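You operate a simulated robot arm through the tools that you are given. There is no shell and no other tool. Be economical: measure what you need, move in short steps, check, and stop when the job is done.

You run a simulated robot arm. Do the job below in one go: nothing can be reset, and whatever is moved stays where it is left.

TASK
Swap the green disc on the red handle for the yellow one and spin the white nut on tight.
Fine: the green disc goes on the peg of its size.

Only the result counts: the job must be done as asked and must still hold three seconds after the hand-in. Knocking over, shifting, dropping, spilling or breaking anything else fails it.

THE ROBOT
A 7-joint arm with a two-finger parallel gripper, fixed in place. Base frame: the origin is at the foot of the arm, x ahead of it, y to its left, z up; the work surface is at about z = 78. Readings come in cm, rad, newtons and seconds.
With the tool pointing down near the work surface it reaches from about 20 to 74 cm from the base axis. Its first joint turns from -2.897 to 2.897 rad. Payload 1.57 kg.
The TCP is the grasp point between the finger pads, 3 cm short of the fingertips. In the tool frame z runs along the fingers and y along their closing line. The gripper opens to 11 cm. The fingers are 2.4 cm wide and 1.2 cm thick; the gripper's body (4.8 by 11.2 cm) begins 7.8 cm behind the TCP.
Orientation is told as [roll, pitch, yaw] about the base's x, y, z axes, in that order, counted from this pose: with the fingers straight down and closing along the base's y, the tool's x points along the base's -x, its y along +y and its z along -z.

THE INTERFACE
- The arm moves only by the tool nudge_tool. Its argument "steps" is a list of rows, each a list of 6 numbers: the shift along the tool's x, y, z in cm, then the turn, a rotation vector about the tool's x, y, z in rad. In form: [[x, y, z, ax, ay, az], ...]. A call has 1 to 12 rows; each row shifts and turns the commanded pose from where the row before left it, along the tool's axes as they then stand. "fingers" is the gripper command, from -1 (fully open) to 1 (shut), values between in proportion, set as the call begins (left out, the last holds). A row lasts 0.2 s, in which the tool goes at most 5 cm and 0.15 rad; a call with a longer step from one row to the next is refused whole, and so is a gripper value outside its range. A pose out of reach is approached as far as the arm can. The call stops where the force on the tool passes 40 N (or 10 N more than at its start, if that is more) or the arm is blocked; 0.2 s more then pass. The fingers move at their own pace (about 4.5 cm/s each) and stop on an object; they squeeze with about 31 N. The grip force told is the motor's: it shows also when the fingers shut on nothing. Time passes only in rows, and 0.2 s behind the last, so rows that do not move let the fingers close. The reply holds the time, the measured pose of the TCP, the force on the tool along the base axes, the opening and the grip force, in the units named above and with some noise.
- Cameras (640 x 400 px; columns grow to the right, rows downward): "scene" is fixed at [4.96, 64.94, 141.7]; the picture's right is [-0.86, -0.51, 0.00], its down [-0.34, 0.58, -0.74] and it looks along [0.38, -0.64, -0.67] (base axes); focal length 238 px, centre (320, 200). "wrist" rides on the gripper at [-3.6, 0, -8] in the tool frame; the picture's right is [0.00, -1.00, 0.00], its down [0.97, 0.00, -0.24] and it looks along [0.24, 0.00, 0.97] (tool axes); focal length 218 px, centre (320, 200). There is no depth. A picture from a camera that has moved, and an enlarged one, comes with that camera's place and axes in the base frame and with its lens.
- snapshot(camera): a new picture of that camera. No time passes.
- lift_body(by): slides the trunk up (or, below 0, down) by that many cm; the arm rides with it, the base frame stays. It gives what a move gives, with no picture.
- zoom(camera, box): a new picture of the part [left, top, right, bottom] of that camera's present view, enlarged. No time passes.
- sign_off(): hands the job in; it is judged then, once.

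Work in short steps. Places have to be worked out from the pictures, the camera data and where the tool is seen: move nearer, look again, correct. Check each grasp and each placing, and mend what went wrong. You have 120 turns and 84 pictures in all, those below and enlarged ones among them. Open the gripper and draw the arm clear of the work before you hand the job in, unless the task says otherwise; then end with one line.

The tools are called after "Call:" as name(argument=value, ...) on one line, values as JSON. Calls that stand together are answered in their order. nudge_tool: Moves the arm, as the interface text tells. Its arguments: {"type":"object","properties":{"steps":{"type":"array","items":{"type":"array","items":{"type":"number"}}},"fingers":{"type":"number"}},"required":["steps"]} The other tools are called the same way: lift_body (by) slides the trunk up or down; snapshot (camera) takes a picture; zoom (camera, box) takes an enlarged picture of a part of a camera's view; sign_off () hands the job in.

At the start:

```text
time_s: 0.0
position: [11.56, 43.59, 124.9]
ee_rot: [0.0, 0.0, 0.0]
wrist_force: [0.2, 0.5, -0.6]
opening: 10.99
gripper_force: 0.0
trunk travel left (down, up): [-52.5, 6.5]
```

scene: 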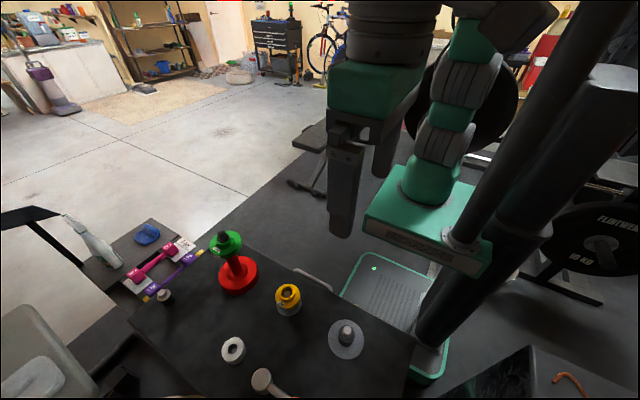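
wrist: 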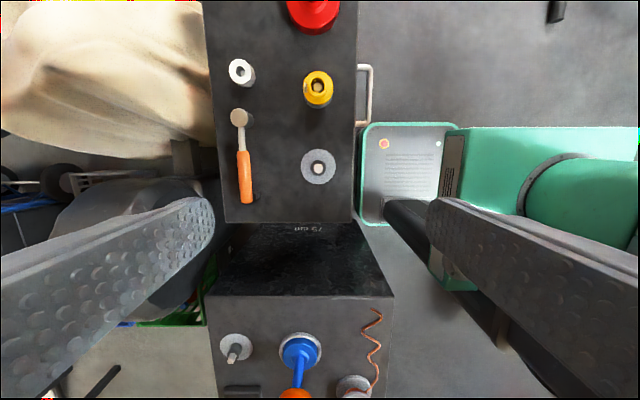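

I start by enlarging the bench region in both views to identify the handle, discs, pegs and nut.

Call:
zoom(camera="scene", box=[120, 210, 420, 400])

Call:
zoom(camera="wrist", box=[190, 0, 400, 230])

```text
2.11 times, centred on (270, 305) of scene
camera zoom: at [4.96, 64.94, 141.7], right [-0.86, -0.51, 0.0], down [-0.34, 0.58, -0.74], along [0.38, -0.64, -0.67], focal length 501 px, centre (425, -21)
```

zoom: 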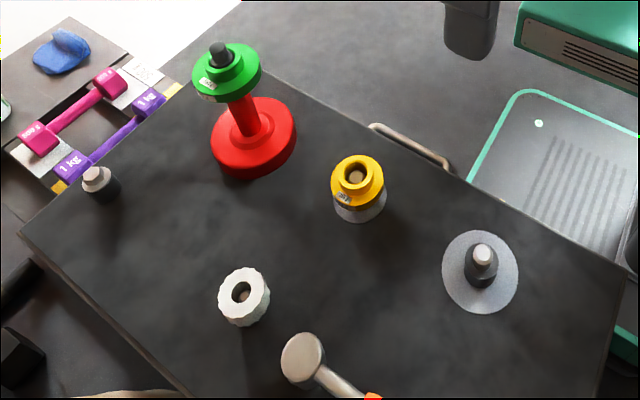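

```text
1.74 times, centred on (295, 115) of wrist
camera zoom: at [15.13, 43.48, 132.84], right [0.0, -1.0, 0.0], down [-0.97, 0.0, 0.24], along [-0.24, 0.0, -0.97], focal length 380 px, centre (364, 348)
```

zoom: 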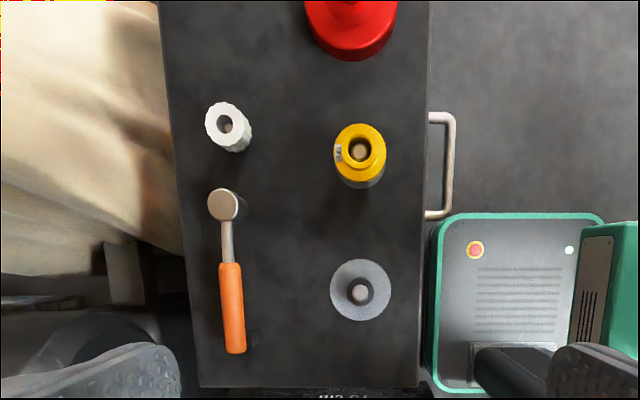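

Yellow sits on a peg near (26.7, 44), the big-plate peg is near (10, 44), the nut near (30, 60), the handle near (41, 45), and a third peg near (56, 60). I move above the handle for a closer look.

Call:
nudge_tool(steps=[[-4.5, 0, 0, 0, 0, 0], [-4.5, 0, 0, 0, 0, 0], [-4.5, 0, 0, 0, 0, 0], [-4.5, 0, 0, 0, 0, 0], [-4.5, 0, 0, 0, 0, 0], [-4.5, 0, 1, 0, 0, 0]], fingers=-1)

Call:
snapshot(camera="wrist")

Call:
snapshot(camera="scene")

```text
time_s: 1.4
position: [38.42, 43.4, 123.95]
ee_rot: [0.0, 0.0, -0.001]
wrist_force: [0.9, 0.8, -0.2]
opening: 11.02
gripper_force: 0.1
trunk travel left (down, up): [-52.5, 6.5]
```

```text
79 pictures are left
camera wrist: at [42.15, 43.32, 131.9], right [0.0, -1.0, 0.0], down [-0.97, 0.0, 0.24], along [-0.24, 0.0, -0.97], focal length 218 px, centre (320, 200)
```

wrist: 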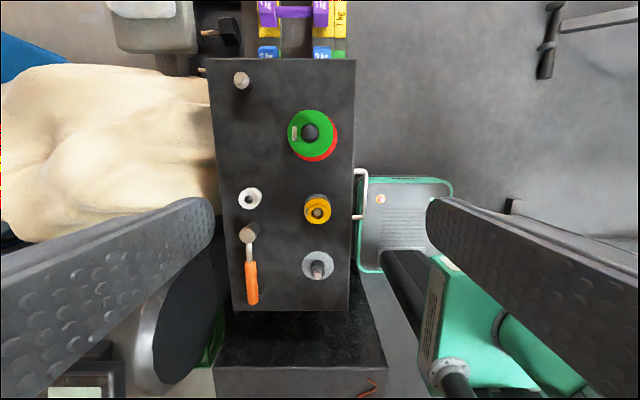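

```text
78 pictures are left
```

scene: 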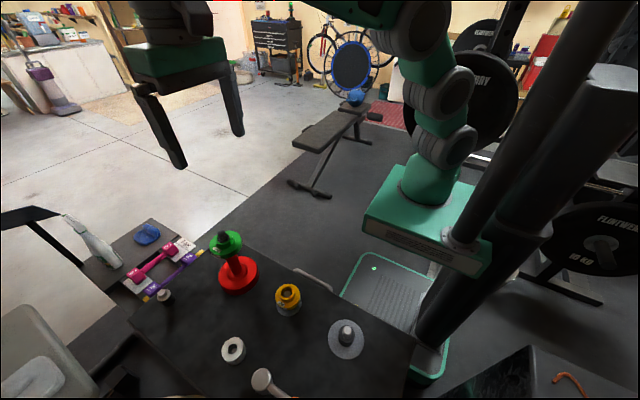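

I zoom on the bench from here for diameters and peg sizes.

Call:
zoom(camera="wrist", box=[210, 50, 370, 150])

Call:
zoom(camera="wrist", box=[220, 170, 370, 290])

Call:
zoom(camera="scene", box=[200, 220, 320, 320])

Call:
zoom(camera="scene", box=[140, 270, 260, 370])

Call:
zoom(camera="scene", box=[270, 280, 390, 380])

```text
4.00 times, centred on (290, 100) of wrist
camera zoom: at [42.15, 43.32, 131.9], right [0.0, -1.0, 0.0], down [-0.97, 0.0, 0.24], along [-0.24, 0.0, -0.97], focal length 873 px, centre (440, 600)
```

zoom: 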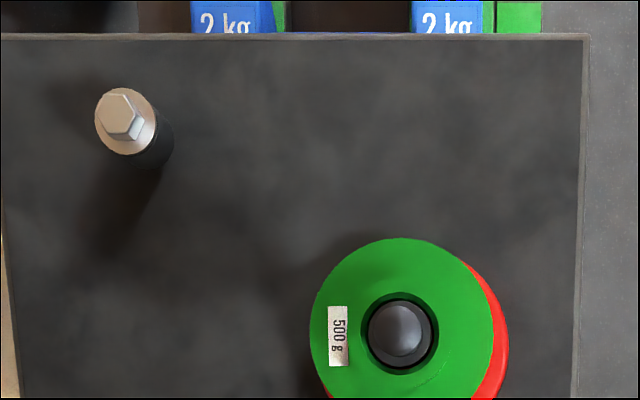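

```text
3.33 times, centred on (295, 230) of wrist
camera zoom: at [42.15, 43.32, 131.9], right [0.0, -1.0, 0.0], down [-0.97, 0.0, 0.24], along [-0.24, 0.0, -0.97], focal length 728 px, centre (403, 100)
```

zoom: 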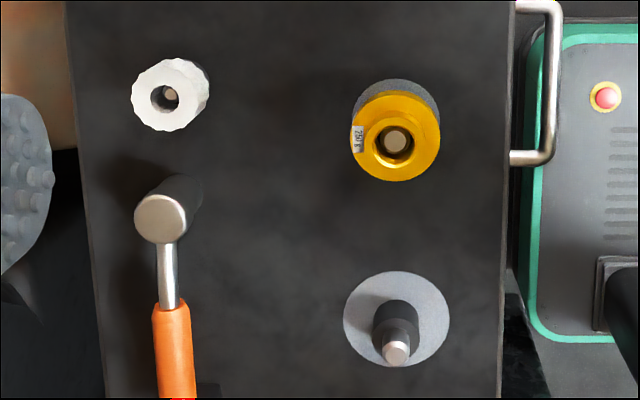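

```text
4.00 times, centred on (260, 270) of scene
camera zoom: at [4.96, 64.94, 141.7], right [-0.86, -0.51, 0.0], down [-0.34, 0.58, -0.74], along [0.38, -0.64, -0.67], focal length 952 px, centre (560, -80)
```

zoom: 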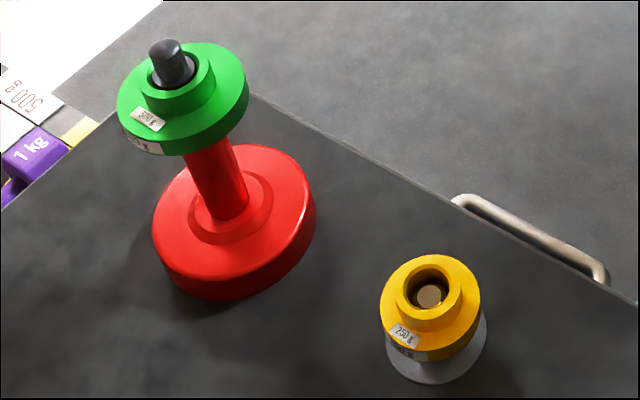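

```text
4.00 times, centred on (200, 320) of scene
camera zoom: at [4.96, 64.94, 141.7], right [-0.86, -0.51, 0.0], down [-0.34, 0.58, -0.74], along [0.38, -0.64, -0.67], focal length 952 px, centre (800, -280)
```

zoom: 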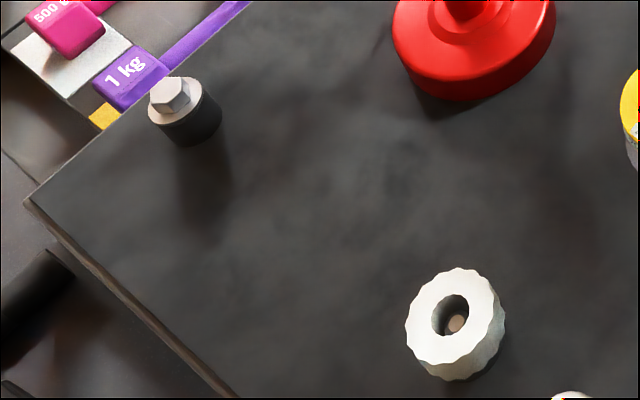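

```text
4.00 times, centred on (330, 330) of scene
camera zoom: at [4.96, 64.94, 141.7], right [-0.86, -0.51, 0.0], down [-0.34, 0.58, -0.74], along [0.38, -0.64, -0.67], focal length 952 px, centre (280, -320)
```

zoom: 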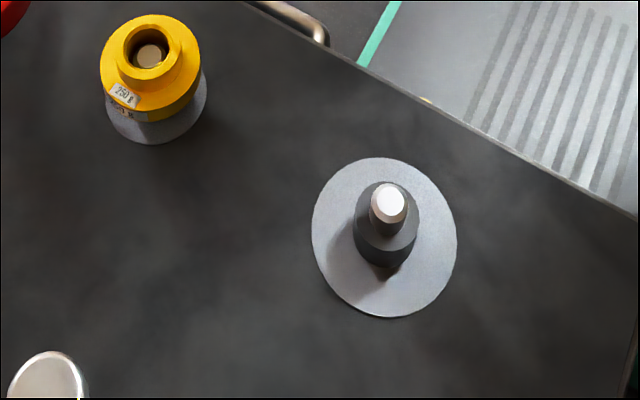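

The green 500 g disc (about 8 cm) matches the peg with the large plate. Triangulation puts the stud tip at about (44.2, 44.8, 98), so I move above it, descend to z≈108 and look.

Call:
nudge_tool(steps=[[-3.0, 0.7, 4, 0, 0, 0], [-2.8, 0.7, 4, 0, 0, 0], [0, 0, 4, 0, 0, 0], [0, 0, 4, 0, 0, 0]])

Call:
snapshot(camera="wrist")

Call:
zoom(camera="scene", box=[160, 160, 320, 260])

```text
refused: row 1 steps farther than a row can; nothing moved
```

```text
72 pictures are left
camera wrist: at [42.15, 43.32, 131.9], right [0.0, -1.0, 0.0], down [-0.97, 0.0, 0.24], along [-0.24, 0.0, -0.97], focal length 218 px, centre (320, 200)
```

wrist: 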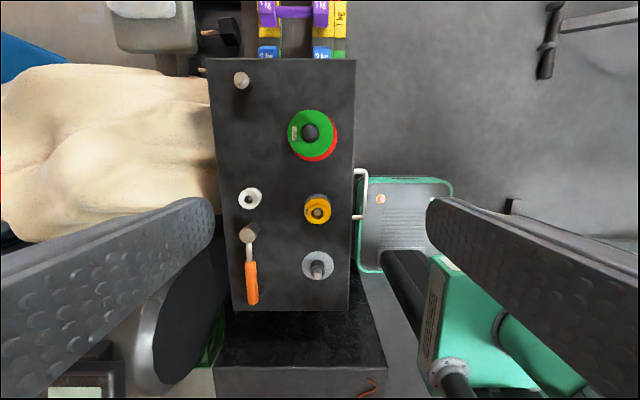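

```text
4.00 times, centred on (240, 210) of scene
camera zoom: at [4.96, 64.94, 141.7], right [-0.86, -0.51, 0.0], down [-0.34, 0.58, -0.74], along [0.38, -0.64, -0.67], focal length 952 px, centre (640, 160)
```

zoom: 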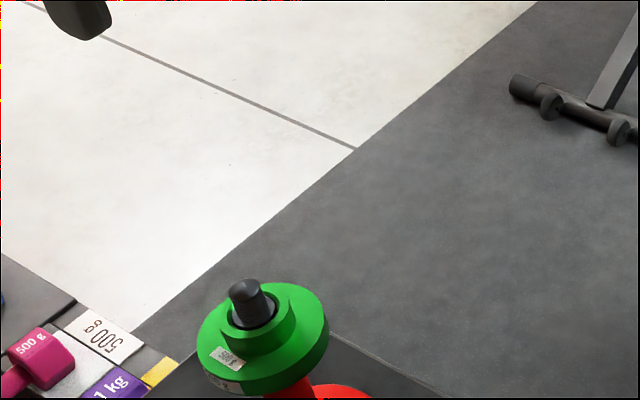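

The row was just over the 5 cm limit; I repeat with smaller rows.

Call:
nudge_tool(steps=[[-2.0, 0.5, 4, 0, 0, 0], [-2.0, 0.5, 4, 0, 0, 0], [-1.8, 0.4, 4, 0, 0, 0], [0, 0, 4, 0, 0, 0]])

Call:
snapshot(camera="wrist")

Call:
zoom(camera="scene", box=[160, 180, 320, 280])

```text
time_s: 2.4
position: [44.11, 44.94, 108.02]
ee_rot: [0.0, 0.0, 0.0]
wrist_force: [-0.8, 0.5, 0.0]
opening: 11.01
gripper_force: 0.1
trunk travel left (down, up): [-52.5, 6.5]
```

```text
70 pictures are left
camera wrist: at [47.72, 44.77, 115.87], right [0.0, -1.0, 0.0], down [-0.97, 0.0, 0.24], along [-0.24, 0.0, -0.97], focal length 218 px, centre (320, 200)
```

wrist: 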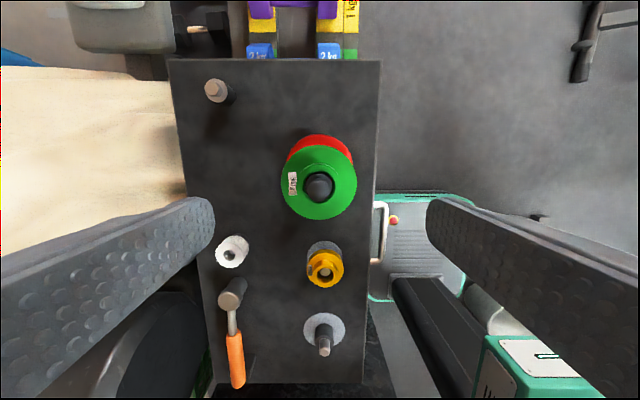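

```text
4.00 times, centred on (240, 230) of scene
camera zoom: at [4.96, 64.94, 141.7], right [-0.86, -0.51, 0.0], down [-0.34, 0.58, -0.74], along [0.38, -0.64, -0.67], focal length 952 px, centre (640, 80)
```

zoom: 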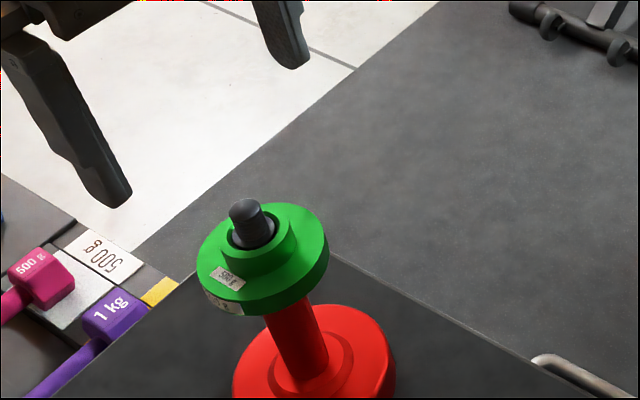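

I zoom on the wrist view to refine the disc centre and heights.

Call:
zoom(camera="wrist", box=[270, 125, 370, 225])

Call:
zoom(camera="wrist", box=[270, 230, 370, 370])

```text
4.00 times, centred on (320, 175) of wrist
camera zoom: at [47.72, 44.77, 115.87], right [0.0, -1.0, 0.0], down [-0.97, 0.0, 0.24], along [-0.24, 0.0, -0.97], focal length 873 px, centre (320, 300)
```

zoom: 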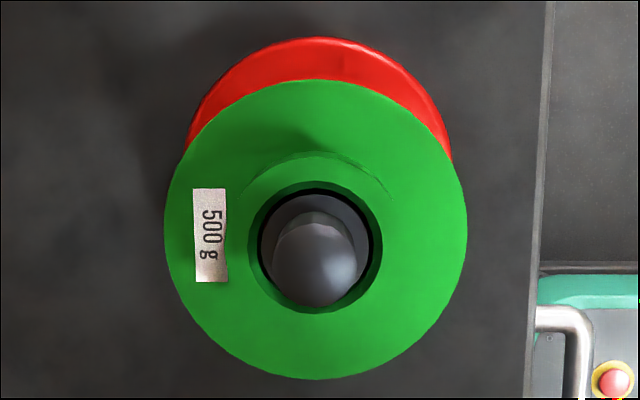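

```text
2.86 times, centred on (320, 300) of wrist
camera zoom: at [47.72, 44.77, 115.87], right [0.0, -1.0, 0.0], down [-0.97, 0.0, 0.24], along [-0.24, 0.0, -0.97], focal length 624 px, centre (320, -86)
```

zoom: 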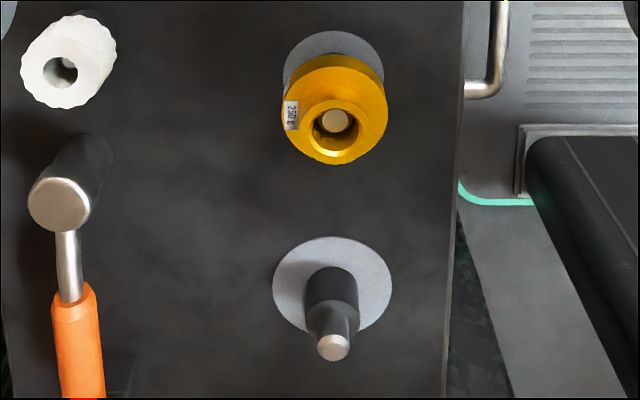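

The tool is centred over the stud within about 0.5 mm. The green disc spans about z 91.7–94 and 7.4 cm across, so I descend to z≈93.2 around its rim.

Call:
nudge_tool(steps=[[0, 0, 4, 0, 0, 0], [0, 0, 4, 0, 0, 0], [0, 0, 3, 0, 0, 0], [0, 0, 2, 0, 0, 0], [0, 0, 1.8, 0, 0, 0]])

Call:
zoom(camera="scene", box=[160, 180, 320, 280])

Call:
snapshot(camera="wrist")

```text
time_s: 3.6
position: [43.96, 44.83, 92.95]
ee_rot: [0.0, 0.0, 0.001]
wrist_force: [0.8, -0.2, -0.4]
opening: 11.0
gripper_force: 0.1
trunk travel left (down, up): [-52.5, 6.5]
```

```text
4.00 times, centred on (240, 230) of scene
camera zoom: at [4.96, 64.94, 141.7], right [-0.86, -0.51, 0.0], down [-0.34, 0.58, -0.74], along [0.38, -0.64, -0.67], focal length 952 px, centre (640, 80)
```

zoom: 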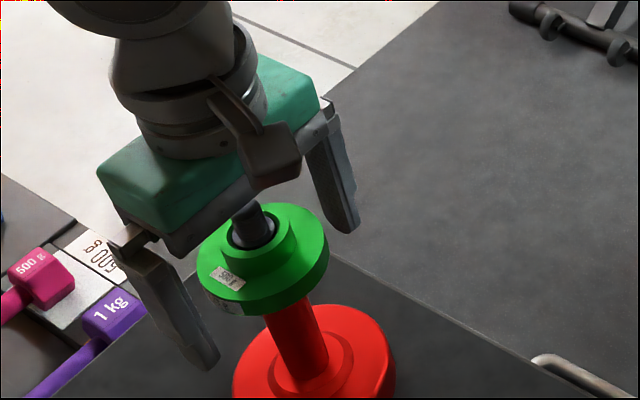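

```text
65 pictures are left
camera wrist: at [47.7, 44.76, 100.85], right [0.0, -1.0, 0.0], down [-0.97, 0.0, 0.24], along [-0.24, 0.0, -0.97], focal length 218 px, centre (320, 200)
```

wrist: 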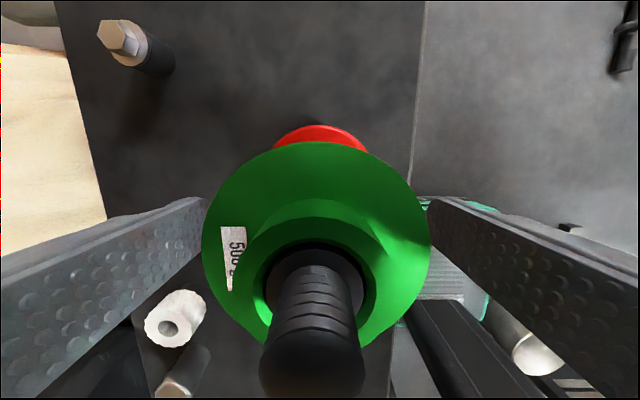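

The fingers straddle the rim symmetrically. I close.

Call:
nudge_tool(steps=[[0, 0, 0, 0, 0, 0], [0, 0, 0, 0, 0, 0], [0, 0, 0, 0, 0, 0], [0, 0, 0, 0, 0, 0]], fingers=1)

Call:
snapshot(camera="wrist")

```text
time_s: 4.6
position: [44.02, 44.97, 92.96]
ee_rot: [0.0, 0.0, 0.001]
wrist_force: [0.8, 7.0, -0.6]
opening: 7.57
gripper_force: 31.3
trunk travel left (down, up): [-52.5, 6.5]
```

```text
64 pictures are left
camera wrist: at [47.7, 44.87, 100.89], right [0.0, -1.0, 0.0], down [-0.97, 0.0, 0.24], along [-0.24, 0.0, -0.97], focal length 218 px, centre (320, 200)
```

wrist: 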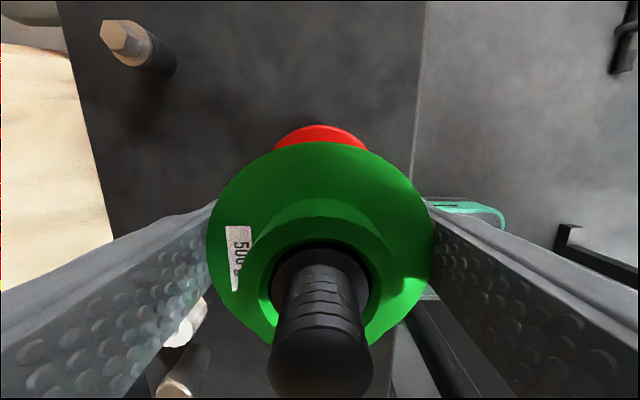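

Grip firm at 7.57 cm, with a small lateral load; I shift 0.1 cm in y to relax it, then lift gently while watching the force.

Call:
nudge_tool(steps=[[0, 0.1, 0, 0, 0, 0], [0, 0, -0.5, 0, 0, 0], [0, 0, -1, 0, 0, 0], [0, 0, -1.5, 0, 0, 0]])

Call:
zoom(camera="scene", box=[160, 180, 320, 310])

```text
time_s: 5.6
position: [44.38, 44.88, 96.09]
ee_rot: [0.001, -0.002, -0.002]
wrist_force: [-3.2, -1.3, -1.3]
opening: 7.57
gripper_force: 30.8
trunk travel left (down, up): [-52.5, 6.5]
```

```text
3.08 times, centred on (240, 245) of scene
camera zoom: at [4.96, 64.94, 141.7], right [-0.86, -0.51, 0.0], down [-0.34, 0.58, -0.74], along [0.38, -0.64, -0.67], focal length 732 px, centre (566, 62)
```

zoom: 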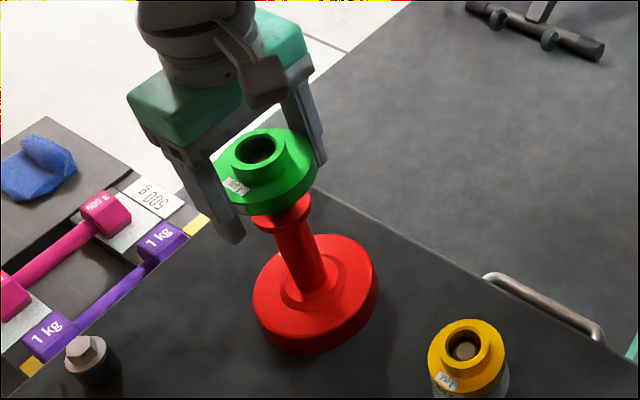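

The disc has slid up 3 cm with the handle still standing. I continue upward.

Call:
nudge_tool(steps=[[0, 0, -1.5, 0, 0, 0], [0, 0, -1.5, 0, 0, 0], [0, 0, -2, 0, 0, 0], [0, 0, -2, 0, 0, 0]])

Call:
zoom(camera="scene", box=[160, 180, 320, 310])

```text
time_s: 6.6
position: [44.48, 44.96, 103.05]
ee_rot: [0.0, 0.0, 0.0]
wrist_force: [-1.4, -0.3, -5.3]
opening: 7.54
gripper_force: 31.2
trunk travel left (down, up): [-52.5, 6.5]
```

```text
3.08 times, centred on (240, 245) of scene
camera zoom: at [4.96, 64.94, 141.7], right [-0.86, -0.51, 0.0], down [-0.34, 0.58, -0.74], along [0.38, -0.64, -0.67], focal length 732 px, centre (566, 62)
```

zoom: 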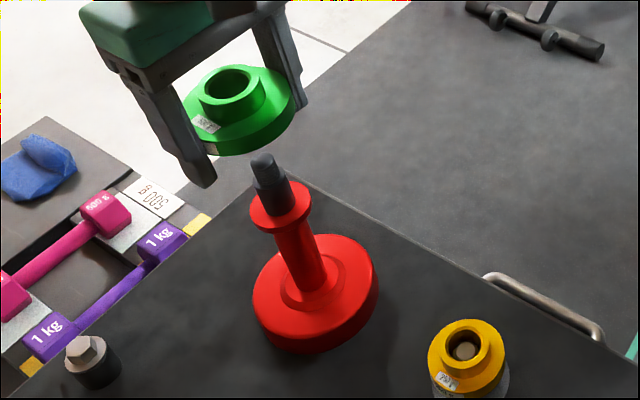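

The green disc is free (5.3 N). I raise it slightly and carry it over the big-plate peg at about (10.1, 43.9).

Call:
nudge_tool(steps=[[0, 0, -2, 0, 0, 0], [4.3, -0.1, 0, 0, 0, 0], [4.3, -0.1, 0, 0, 0, 0], [4.3, -0.1, 0, 0, 0, 0], [4.3, -0.1, 0, 0, 0, 0], [4.3, -0.1, 0, 0, 0, 0], [4.3, -0.1, 0, 0, 0, 0], [4.3, -0.2, 0, 0, 0, 0]])

Call:
snapshot(camera="wrist")

Call:
zoom(camera="scene", box=[260, 240, 420, 390])

```text
time_s: 8.4
position: [14.0, 44.01, 105.03]
ee_rot: [0.0, 0.001, -0.003]
wrist_force: [0.2, 0.5, -5.7]
opening: 7.59
gripper_force: 30.9
trunk travel left (down, up): [-52.5, 6.5]
```

```text
61 pictures are left
camera wrist: at [17.56, 43.87, 112.86], right [0.0, -1.0, 0.0], down [-0.97, 0.0, 0.24], along [-0.24, 0.0, -0.97], focal length 218 px, centre (320, 200)
```

wrist: 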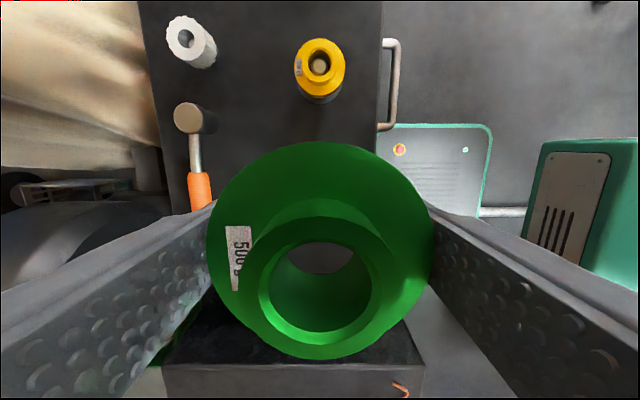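

```text
2.67 times, centred on (340, 315) of scene
camera zoom: at [4.96, 64.94, 141.7], right [-0.86, -0.51, 0.0], down [-0.34, 0.58, -0.74], along [0.38, -0.64, -0.67], focal length 635 px, centre (267, -107)
```

zoom: 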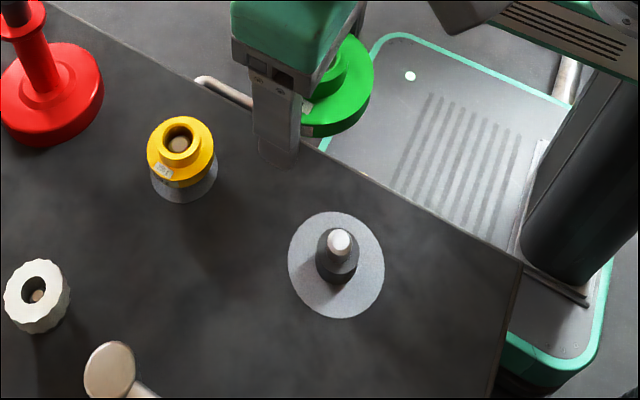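

The disc is steady in the grip. I move to x≈10.1 and descend partway to check alignment from the scene camera.

Call:
nudge_tool(steps=[[3.85, 0, 0, 0, 0, 0], [0, 0, 4, 0, 0, 0], [0, 0, 4, 0, 0, 0], [0, 0, 4, 0, 0, 0], [0, 0, 4, 0, 0, 0]])

Call:
zoom(camera="scene", box=[280, 270, 400, 390])

Call:
snapshot(camera="wrist")

```text
time_s: 9.6
position: [10.21, 44.18, 88.8]
ee_rot: [0.0, -0.002, -0.002]
wrist_force: [0.2, 0.1, -3.8]
opening: 7.61
gripper_force: 30.7
trunk travel left (down, up): [-52.5, 6.5]
```

```text
3.33 times, centred on (340, 330) of scene
camera zoom: at [4.96, 64.94, 141.7], right [-0.86, -0.51, 0.0], down [-0.34, 0.58, -0.74], along [0.38, -0.64, -0.67], focal length 793 px, centre (253, -233)
```

zoom: 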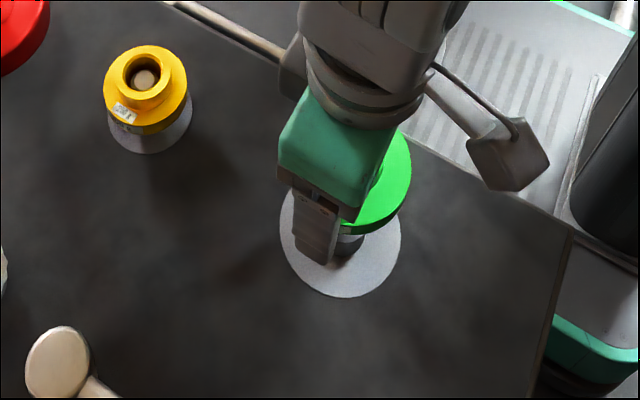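

```text
58 pictures are left
camera wrist: at [13.89, 44.08, 96.72], right [0.0, -1.0, 0.0], down [-0.97, 0.0, 0.24], along [-0.24, 0.0, -0.97], focal length 218 px, centre (320, 200)
```

wrist: 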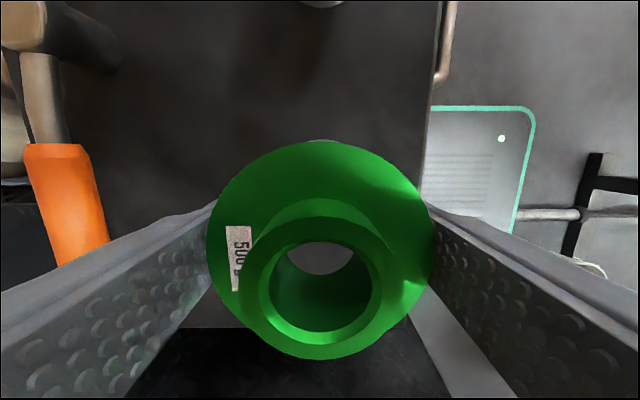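

I look closely through the bore and at the disc/peg gap.

Call:
zoom(camera="wrist", box=[250, 220, 390, 350])

Call:
zoom(camera="scene", box=[320, 300, 410, 370])

```text
3.08 times, centred on (320, 285) of wrist
camera zoom: at [13.89, 44.08, 96.72], right [0.0, -1.0, 0.0], down [-0.97, 0.0, 0.24], along [-0.24, 0.0, -0.97], focal length 672 px, centre (320, -62)
```

zoom: 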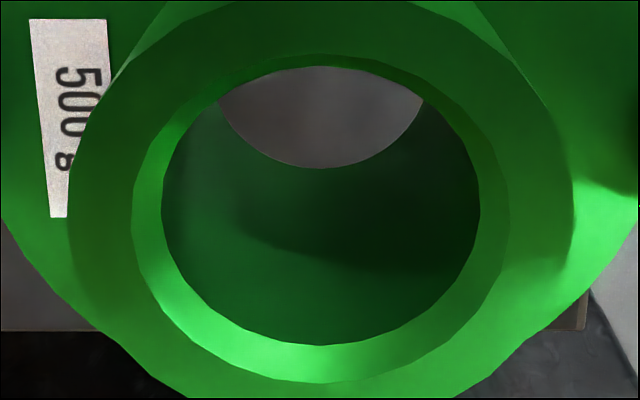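

```text
5.71 times, centred on (365, 335) of scene
camera zoom: at [4.96, 64.94, 141.7], right [-0.86, -0.51, 0.0], down [-0.34, 0.58, -0.74], along [0.38, -0.64, -0.67], focal length 1360 px, centre (63, -571)
```

zoom: 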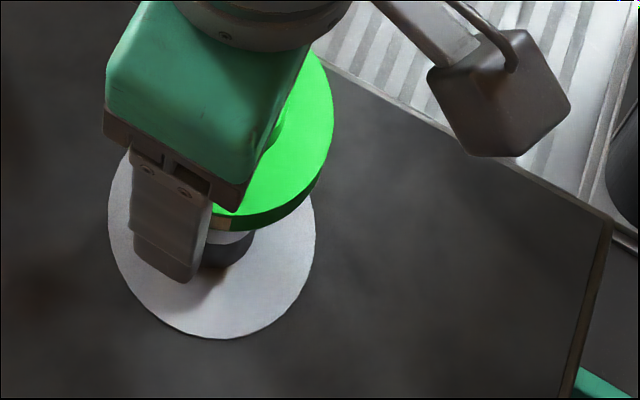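

The peg is at about (10.15, 43.85) in the wrist-camera frame and the disc centre at about (10.3, 44.1). I correct by (-0.1, -0.2) and descend slowly.

Call:
nudge_tool(steps=[[0.1, -0.2, 0, 0, 0, 0], [0, 0, 1.5, 0, 0, 0], [0, 0, 1.5, 0, 0, 0], [0, 0, 1.0, 0, 0, 0], [0, 0, 1.0, 0, 0, 0]])

Call:
zoom(camera="scene", box=[320, 300, 410, 370])

Call:
zoom(camera="wrist", box=[190, 120, 450, 370])

```text
time_s: 10.8
position: [10.26, 44.23, 84.03]
ee_rot: [0.0, -0.001, 0.0]
wrist_force: [0.7, -0.1, -4.9]
opening: 7.58
gripper_force: 31.0
trunk travel left (down, up): [-52.5, 6.5]
```

```text
5.71 times, centred on (365, 335) of scene
camera zoom: at [4.96, 64.94, 141.7], right [-0.86, -0.51, 0.0], down [-0.34, 0.58, -0.74], along [0.38, -0.64, -0.67], focal length 1360 px, centre (63, -571)
```

zoom: 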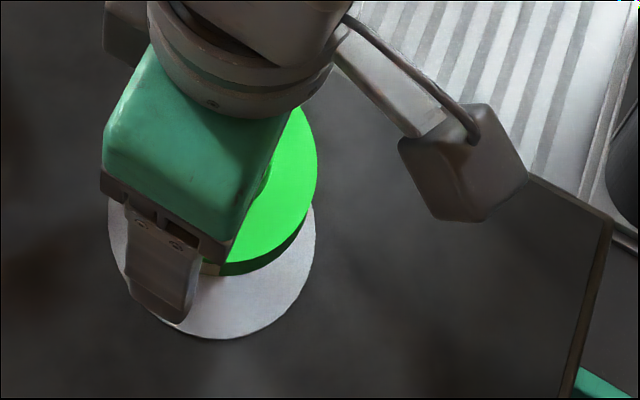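

```text
1.60 times, centred on (320, 245) of wrist
camera zoom: at [13.89, 44.07, 91.89], right [0.0, -1.0, 0.0], down [-0.97, 0.0, 0.24], along [-0.24, 0.0, -0.97], focal length 349 px, centre (320, 128)
```

zoom: 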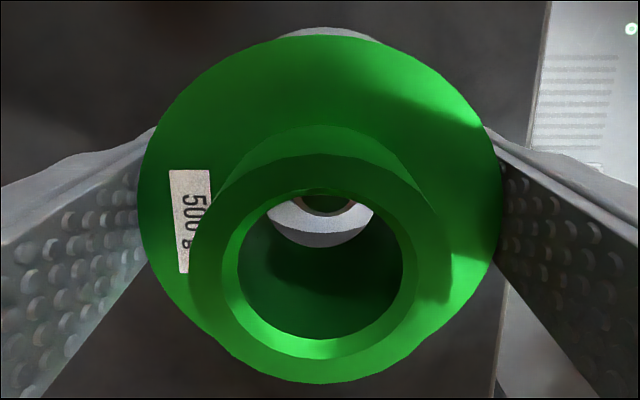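

The pin shows through the bore about 0.25 cm to the −y side. I nudge that way and keep descending gently.

Call:
nudge_tool(steps=[[0, -0.25, 0, 0, 0, 0], [0, 0, 0.7, 0, 0, 0], [0, 0, 0.5, 0, 0, 0], [0, 0, 0.3, 0, 0, 0]])

Call:
zoom(camera="wrist", box=[190, 120, 450, 370])

```text
time_s: 11.8
position: [10.22, 43.97, 82.51]
ee_rot: [0.0, 0.0, 0.001]
wrist_force: [-0.3, 0.2, -5.2]
opening: 7.57
gripper_force: 31.0
trunk travel left (down, up): [-52.5, 6.5]
```

```text
1.60 times, centred on (320, 245) of wrist
camera zoom: at [13.87, 43.88, 90.48], right [0.0, -1.0, 0.0], down [-0.97, 0.0, 0.24], along [-0.24, 0.0, -0.97], focal length 349 px, centre (320, 128)
```

zoom: 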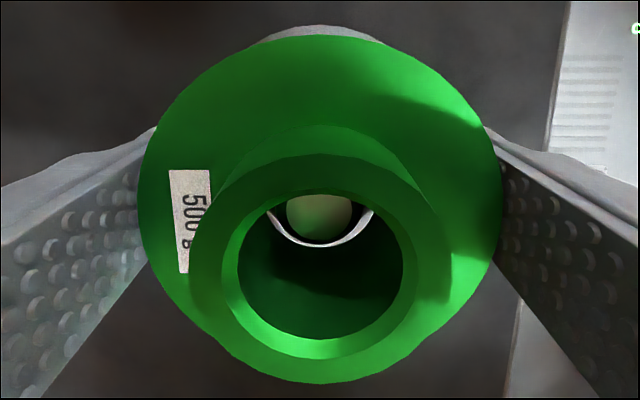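

The pin is now centred within the bore. I keep lowering in small steps, watching the force for seating.

Call:
nudge_tool(steps=[[0, 0, 0.3, 0, 0, 0], [0, 0, 0.3, 0, 0, 0], [0, 0, 0.2, 0, 0, 0]])

Call:
zoom(camera="wrist", box=[250, 220, 390, 350])

Call:
zoom(camera="scene", box=[320, 300, 410, 370])

```text
time_s: 12.6
position: [10.38, 43.87, 81.94]
ee_rot: [-0.001, 0.001, -0.001]
wrist_force: [0.0, 2.1, -4.9]
opening: 7.59
gripper_force: 31.4
trunk travel left (down, up): [-52.5, 6.5]
```

```text
3.08 times, centred on (320, 285) of wrist
camera zoom: at [13.89, 43.81, 89.72], right [0.0, -1.0, 0.0], down [-0.97, 0.0, 0.24], along [-0.24, 0.0, -0.97], focal length 672 px, centre (320, -62)
```

zoom: 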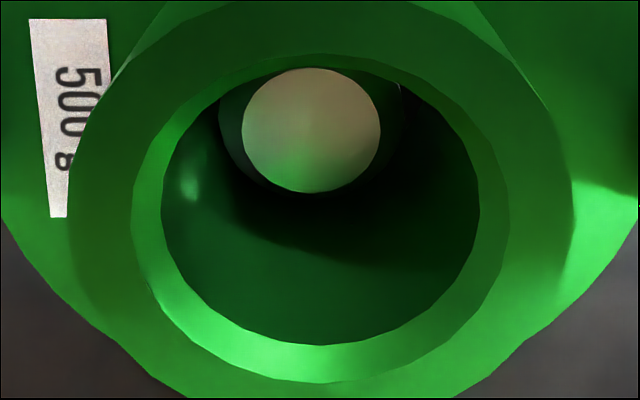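

```text
5.71 times, centred on (365, 335) of scene
camera zoom: at [4.96, 64.94, 141.7], right [-0.86, -0.51, 0.0], down [-0.34, 0.58, -0.74], along [0.38, -0.64, -0.67], focal length 1360 px, centre (63, -571)
```

zoom: 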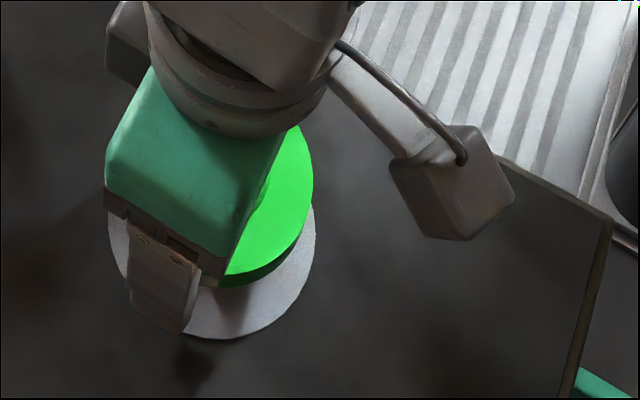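

Still no contact (force unchanged). I continue down in small steps.

Call:
nudge_tool(steps=[[0, 0, 0.2, 0, 0, 0], [0, 0, 0.2, 0, 0, 0], [0, 0, 0.2, 0, 0, 0]])

```text
time_s: 13.4
position: [10.21, 43.9, 81.33]
ee_rot: [0.0, 0.0, 0.0]
wrist_force: [0.6, -0.1, -4.6]
opening: 7.56
gripper_force: 31.2
trunk travel left (down, up): [-52.5, 6.5]
```

No contact yet; fingertips near z 78.3. I go on very finely and look.

Call:
nudge_tool(steps=[[0, 0, 0.15, 0, 0, 0], [0, 0, 0, 0, 0, 0]])

Call:
zoom(camera="wrist", box=[250, 220, 390, 350])

Call:
zoom(camera="scene", box=[320, 300, 410, 370])

```text
time_s: 14.0
position: [10.29, 43.91, 81.15]
ee_rot: [0.001, 0.0, -0.001]
wrist_force: [1.2, -0.8, 3.1]
opening: 7.58
gripper_force: 30.8
trunk travel left (down, up): [-52.5, 6.5]
```

```text
3.08 times, centred on (320, 285) of wrist
camera zoom: at [13.91, 43.8, 89.06], right [0.0, -1.0, 0.0], down [-0.97, 0.0, 0.24], along [-0.24, 0.0, -0.97], focal length 672 px, centre (320, -62)
```

zoom: 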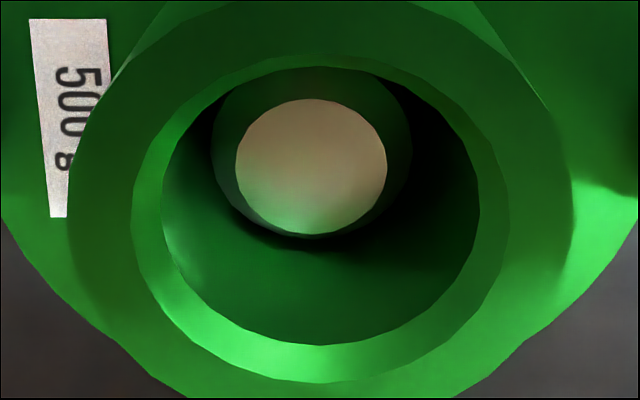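

```text
5.71 times, centred on (365, 335) of scene
camera zoom: at [4.96, 64.94, 141.7], right [-0.86, -0.51, 0.0], down [-0.34, 0.58, -0.74], along [0.38, -0.64, -0.67], focal length 1360 px, centre (63, -571)
```

zoom: 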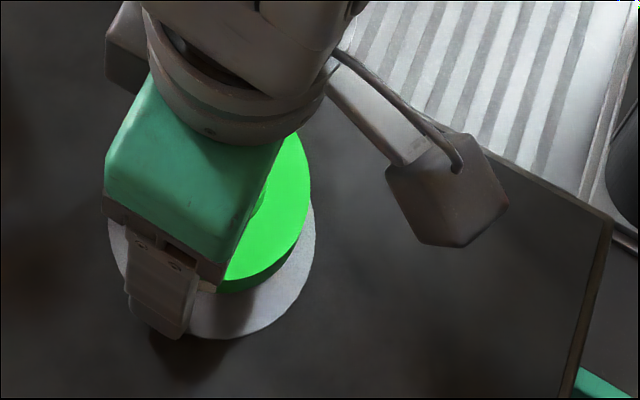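

The force rose by 8 N, so the disc has seated. I release.

Call:
nudge_tool(steps=[[0, 0, 0, 0, 0, 0], [0, 0, 0, 0, 0, 0], [0, 0, 0, 0, 0, 0]], fingers=-1)

Call:
zoom(camera="wrist", box=[190, 120, 450, 370])

```text
time_s: 14.8
position: [10.35, 43.79, 81.08]
ee_rot: [-0.001, 0.0, 0.0]
wrist_force: [0.0, 0.2, 0.8]
opening: 11.02
gripper_force: 0.1
trunk travel left (down, up): [-52.5, 6.5]
```

```text
1.60 times, centred on (320, 245) of wrist
camera zoom: at [13.88, 43.78, 89.0], right [0.0, -1.0, 0.0], down [-0.97, 0.0, 0.24], along [-0.24, 0.0, -0.97], focal length 349 px, centre (320, 128)
```

zoom: 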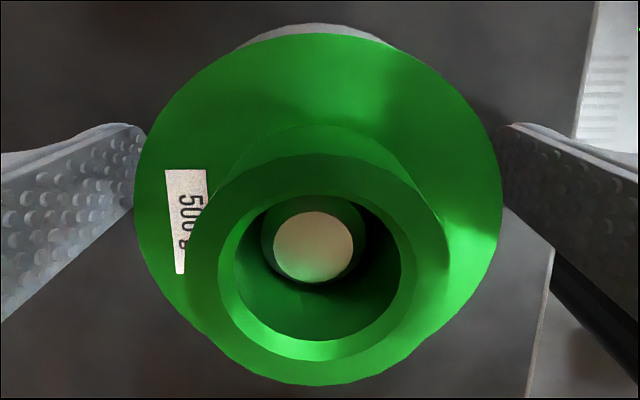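

The disc sits on the peg. I draw up and move over the yellow disc (~26.8, 43.8).

Call:
nudge_tool(steps=[[0, 0, -1, 0, 0, 0], [0, 0, -3, 0, 0, 0], [0, 0, -4, 0, 0, 0], [0, 0, -4, 0, 0, 0], [0, 0, -4, 0, 0, 0], [-4, 0, 0, 0, 0, 0], [-4, 0, 0, 0, 0, 0], [-4, 0, 0, 0, 0, 0], [-4, 0, 0, 0, 0, 0], [-0.5, 0, 0, 0, 0, 0]])

Call:
snapshot(camera="wrist")

Call:
zoom(camera="scene", box=[240, 250, 400, 390])

```text
time_s: 17.0
position: [26.87, 43.78, 97.13]
ee_rot: [0.001, 0.0, -0.001]
wrist_force: [0.0, -0.1, -0.1]
opening: 11.01
gripper_force: 0.0
trunk travel left (down, up): [-52.5, 6.5]
```

```text
47 pictures are left
camera wrist: at [30.45, 43.63, 105.07], right [0.0, -1.0, 0.0], down [-0.97, 0.0, 0.24], along [-0.24, 0.0, -0.97], focal length 218 px, centre (320, 200)
```

wrist: 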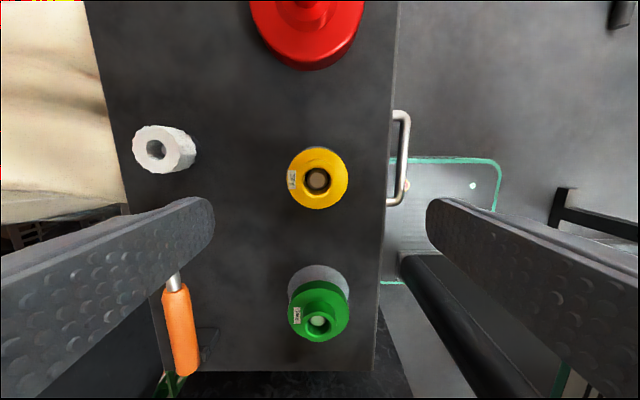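

```text
2.86 times, centred on (320, 320) of scene
camera zoom: at [4.96, 64.94, 141.7], right [-0.86, -0.51, 0.0], down [-0.34, 0.58, -0.74], along [0.38, -0.64, -0.67], focal length 680 px, centre (320, -143)
```

zoom: 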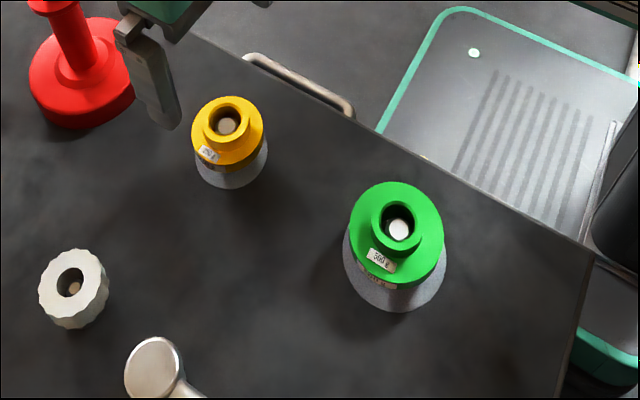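

Green is seated properly. I enlarge the yellow disc for centring, and the nut.

Call:
zoom(camera="wrist", box=[270, 130, 370, 230])

Call:
zoom(camera="wrist", box=[110, 100, 230, 200])

```text
4.00 times, centred on (320, 180) of wrist
camera zoom: at [30.45, 43.63, 105.07], right [0.0, -1.0, 0.0], down [-0.97, 0.0, 0.24], along [-0.24, 0.0, -0.97], focal length 873 px, centre (320, 280)
```

zoom: 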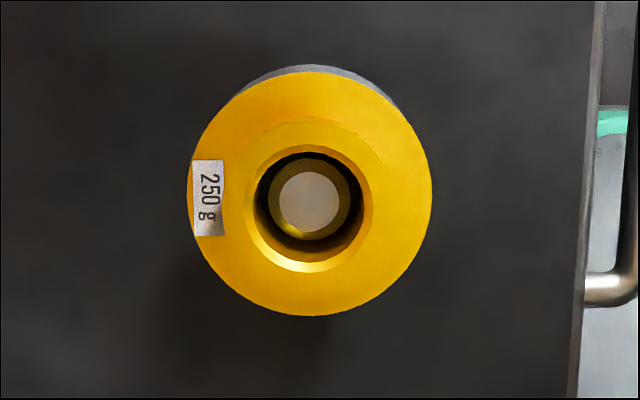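

```text
4.00 times, centred on (170, 150) of wrist
camera zoom: at [30.45, 43.63, 105.07], right [0.0, -1.0, 0.0], down [-0.97, 0.0, 0.24], along [-0.24, 0.0, -0.97], focal length 873 px, centre (920, 400)
```

zoom: 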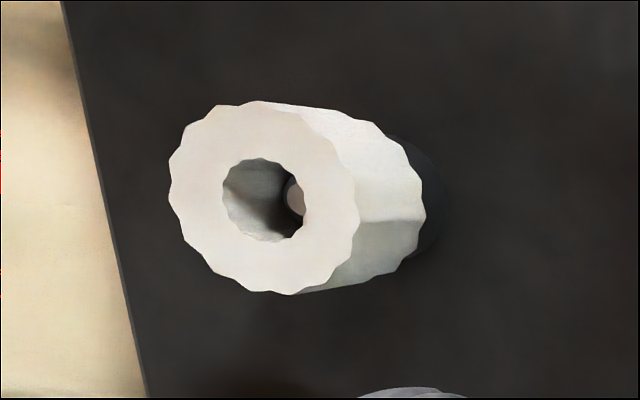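

The yellow centre lies about +0.12 x, +0.24 y from the tool. I correct and descend around it to z≈81.5.

Call:
nudge_tool(steps=[[-0.12, 0.24, 3, 0, 0, 0], [0, 0, 4, 0, 0, 0], [0, 0, 4, 0, 0, 0], [0, 0, 2.5, 0, 0, 0], [0, 0, 1.5, 0, 0, 0], [0, 0, 0.6, 0, 0, 0]])

Call:
snapshot(camera="wrist")

```text
time_s: 18.4
position: [26.86, 44.21, 81.7]
ee_rot: [0.0, 0.0, 0.002]
wrist_force: [-0.5, 0.3, 0.1]
opening: 11.01
gripper_force: 0.0
trunk travel left (down, up): [-52.5, 6.5]
```

```text
43 pictures are left
camera wrist: at [30.58, 43.91, 89.52], right [0.0, -1.0, 0.0], down [-0.97, 0.0, 0.24], along [-0.24, 0.0, -0.97], focal length 218 px, centre (320, 200)
```

wrist: 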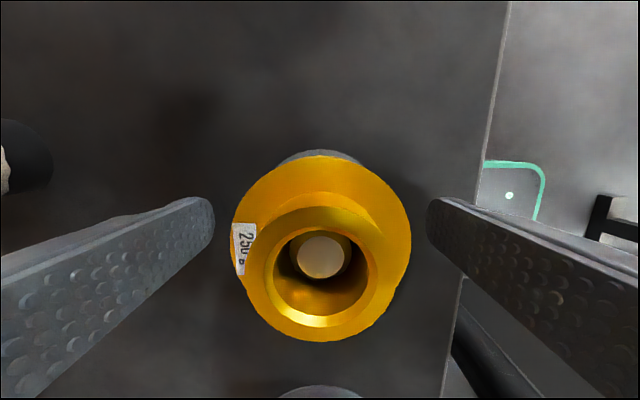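

Centred. I close on the yellow rim.

Call:
nudge_tool(steps=[[0, 0, 0.15, 0, 0, 0], [0, 0, 0, 0, 0, 0], [0, 0, 0, 0, 0, 0], [0, 0, 0, 0, 0, 0], [0, 0, 0, 0, 0, 0]], fingers=1)

```text
time_s: 19.6
position: [26.92, 44.0, 81.42]
ee_rot: [0.001, -0.002, 0.0]
wrist_force: [-0.4, -0.6, 0.6]
opening: 6.36
gripper_force: 31.3
trunk travel left (down, up): [-52.5, 6.5]
```

Gripped at 6.36 cm with no side load. I lift straight off the peg.

Call:
nudge_tool(steps=[[0, 0, -0.5, 0, 0, 0], [0, 0, -1, 0, 0, 0], [0, 0, -1.5, 0, 0, 0], [0, 0, -2, 0, 0, 0], [0, 0, -3, 0, 0, 0], [0, 0, -4, 0, 0, 0], [0, 0, -4, 0, 0, 0], [0, 0, -4, 0, 0, 0], [0, 0, -3, 0, 0, 0]])

Call:
snapshot(camera="wrist")

Call:
zoom(camera="scene", box=[180, 180, 420, 390])

```text
time_s: 21.6
position: [26.75, 43.91, 104.37]
ee_rot: [0.0, 0.001, 0.0]
wrist_force: [-0.2, 0.2, -2.6]
opening: 6.35
gripper_force: 31.0
trunk travel left (down, up): [-52.5, 6.5]
```

```text
42 pictures are left
camera wrist: at [30.38, 43.8, 112.27], right [0.0, -1.0, 0.0], down [-0.97, 0.0, 0.24], along [-0.24, 0.0, -0.97], focal length 218 px, centre (320, 200)
```

wrist: 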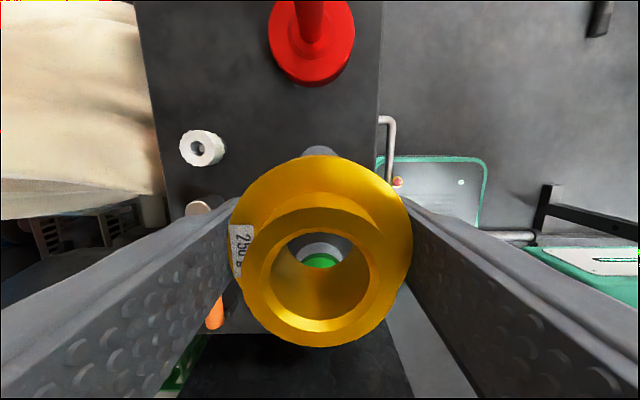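

```text
1.90 times, centred on (300, 285) of scene
camera zoom: at [4.96, 64.94, 141.7], right [-0.86, -0.51, 0.0], down [-0.34, 0.58, -0.74], along [0.38, -0.64, -0.67], focal length 453 px, centre (358, 38)
```

zoom: 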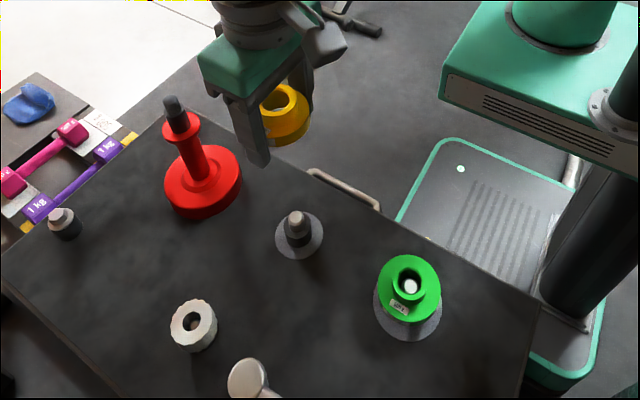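

Yellow is free (2.6 N). I carry it to above the handle stud at (44.1, 44.87).

Call:
nudge_tool(steps=[[-3.4, 0.2, -0.6, 0, 0, 0], [-3.5, 0.2, 0, 0, 0, 0], [-3.5, 0.2, 0, 0, 0, 0], [-3.5, 0.2, 0, 0, 0, 0], [-3.4, 0.27, 0, 0, 0, 0], [0, 0, 0, 0, 0, 0]])

Call:
snapshot(camera="wrist")

Call:
zoom(camera="scene", box=[180, 170, 300, 270])

```text
time_s: 23.0
position: [44.09, 45.27, 105.15]
ee_rot: [0.0, -0.001, 0.001]
wrist_force: [-0.2, -0.6, -1.6]
opening: 6.36
gripper_force: 30.5
trunk travel left (down, up): [-52.5, 6.5]
```

```text
40 pictures are left
camera wrist: at [47.75, 45.06, 112.92], right [0.0, -1.0, 0.0], down [-0.97, 0.0, 0.24], along [-0.24, 0.0, -0.97], focal length 218 px, centre (320, 200)
```

wrist: 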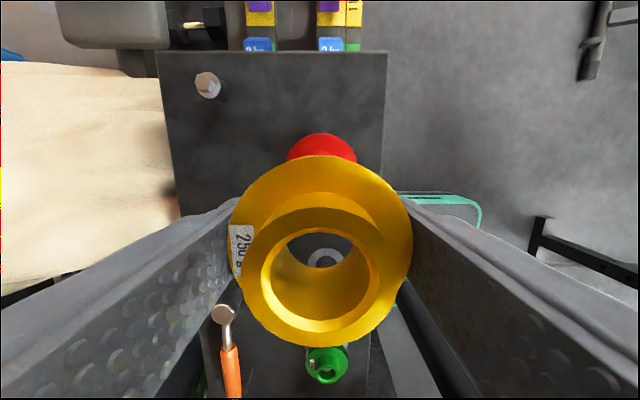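

```text
4.00 times, centred on (240, 220) of scene
camera zoom: at [4.96, 64.94, 141.7], right [-0.86, -0.51, 0.0], down [-0.34, 0.58, -0.74], along [0.38, -0.64, -0.67], focal length 952 px, centre (640, 120)
```

zoom: 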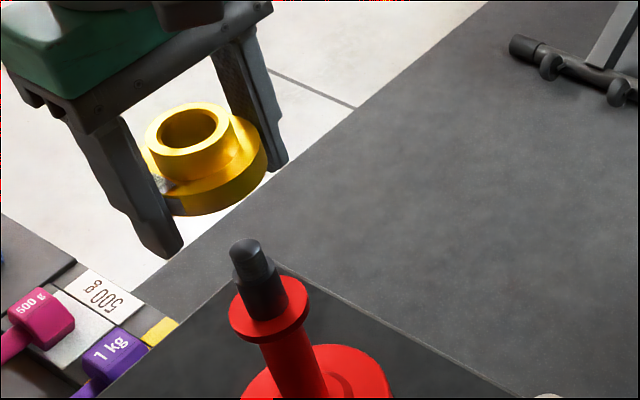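

I zoom on the red base edge behind the disc for a finer lateral alignment.

Call:
nudge_tool(steps=[[0, -0.2, 0, 0, 0, 0], [0, 0, 0, 0, 0, 0], [0, 0, 0, 0, 0, 0]])

Call:
zoom(camera="wrist", box=[220, 120, 420, 260])

```text
time_s: 23.8
position: [44.01, 44.78, 104.99]
ee_rot: [0.0, 0.0, -0.001]
wrist_force: [-0.4, -0.1, -2.5]
opening: 6.38
gripper_force: 31.2
trunk travel left (down, up): [-52.5, 6.5]
```

```text
2.86 times, centred on (320, 190) of wrist
camera zoom: at [47.71, 44.84, 112.84], right [0.0, -1.0, 0.0], down [-0.97, 0.0, 0.24], along [-0.24, 0.0, -0.97], focal length 624 px, centre (320, 229)
```

zoom: 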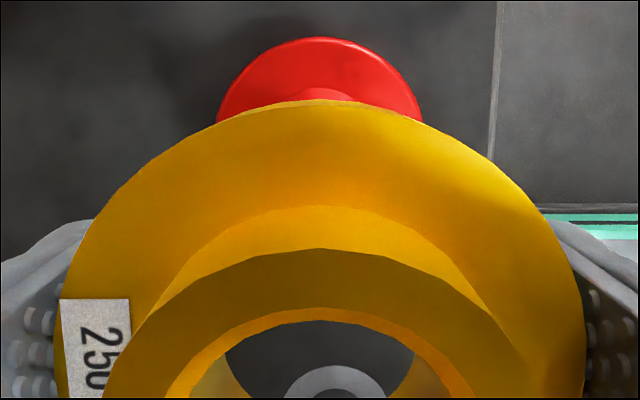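

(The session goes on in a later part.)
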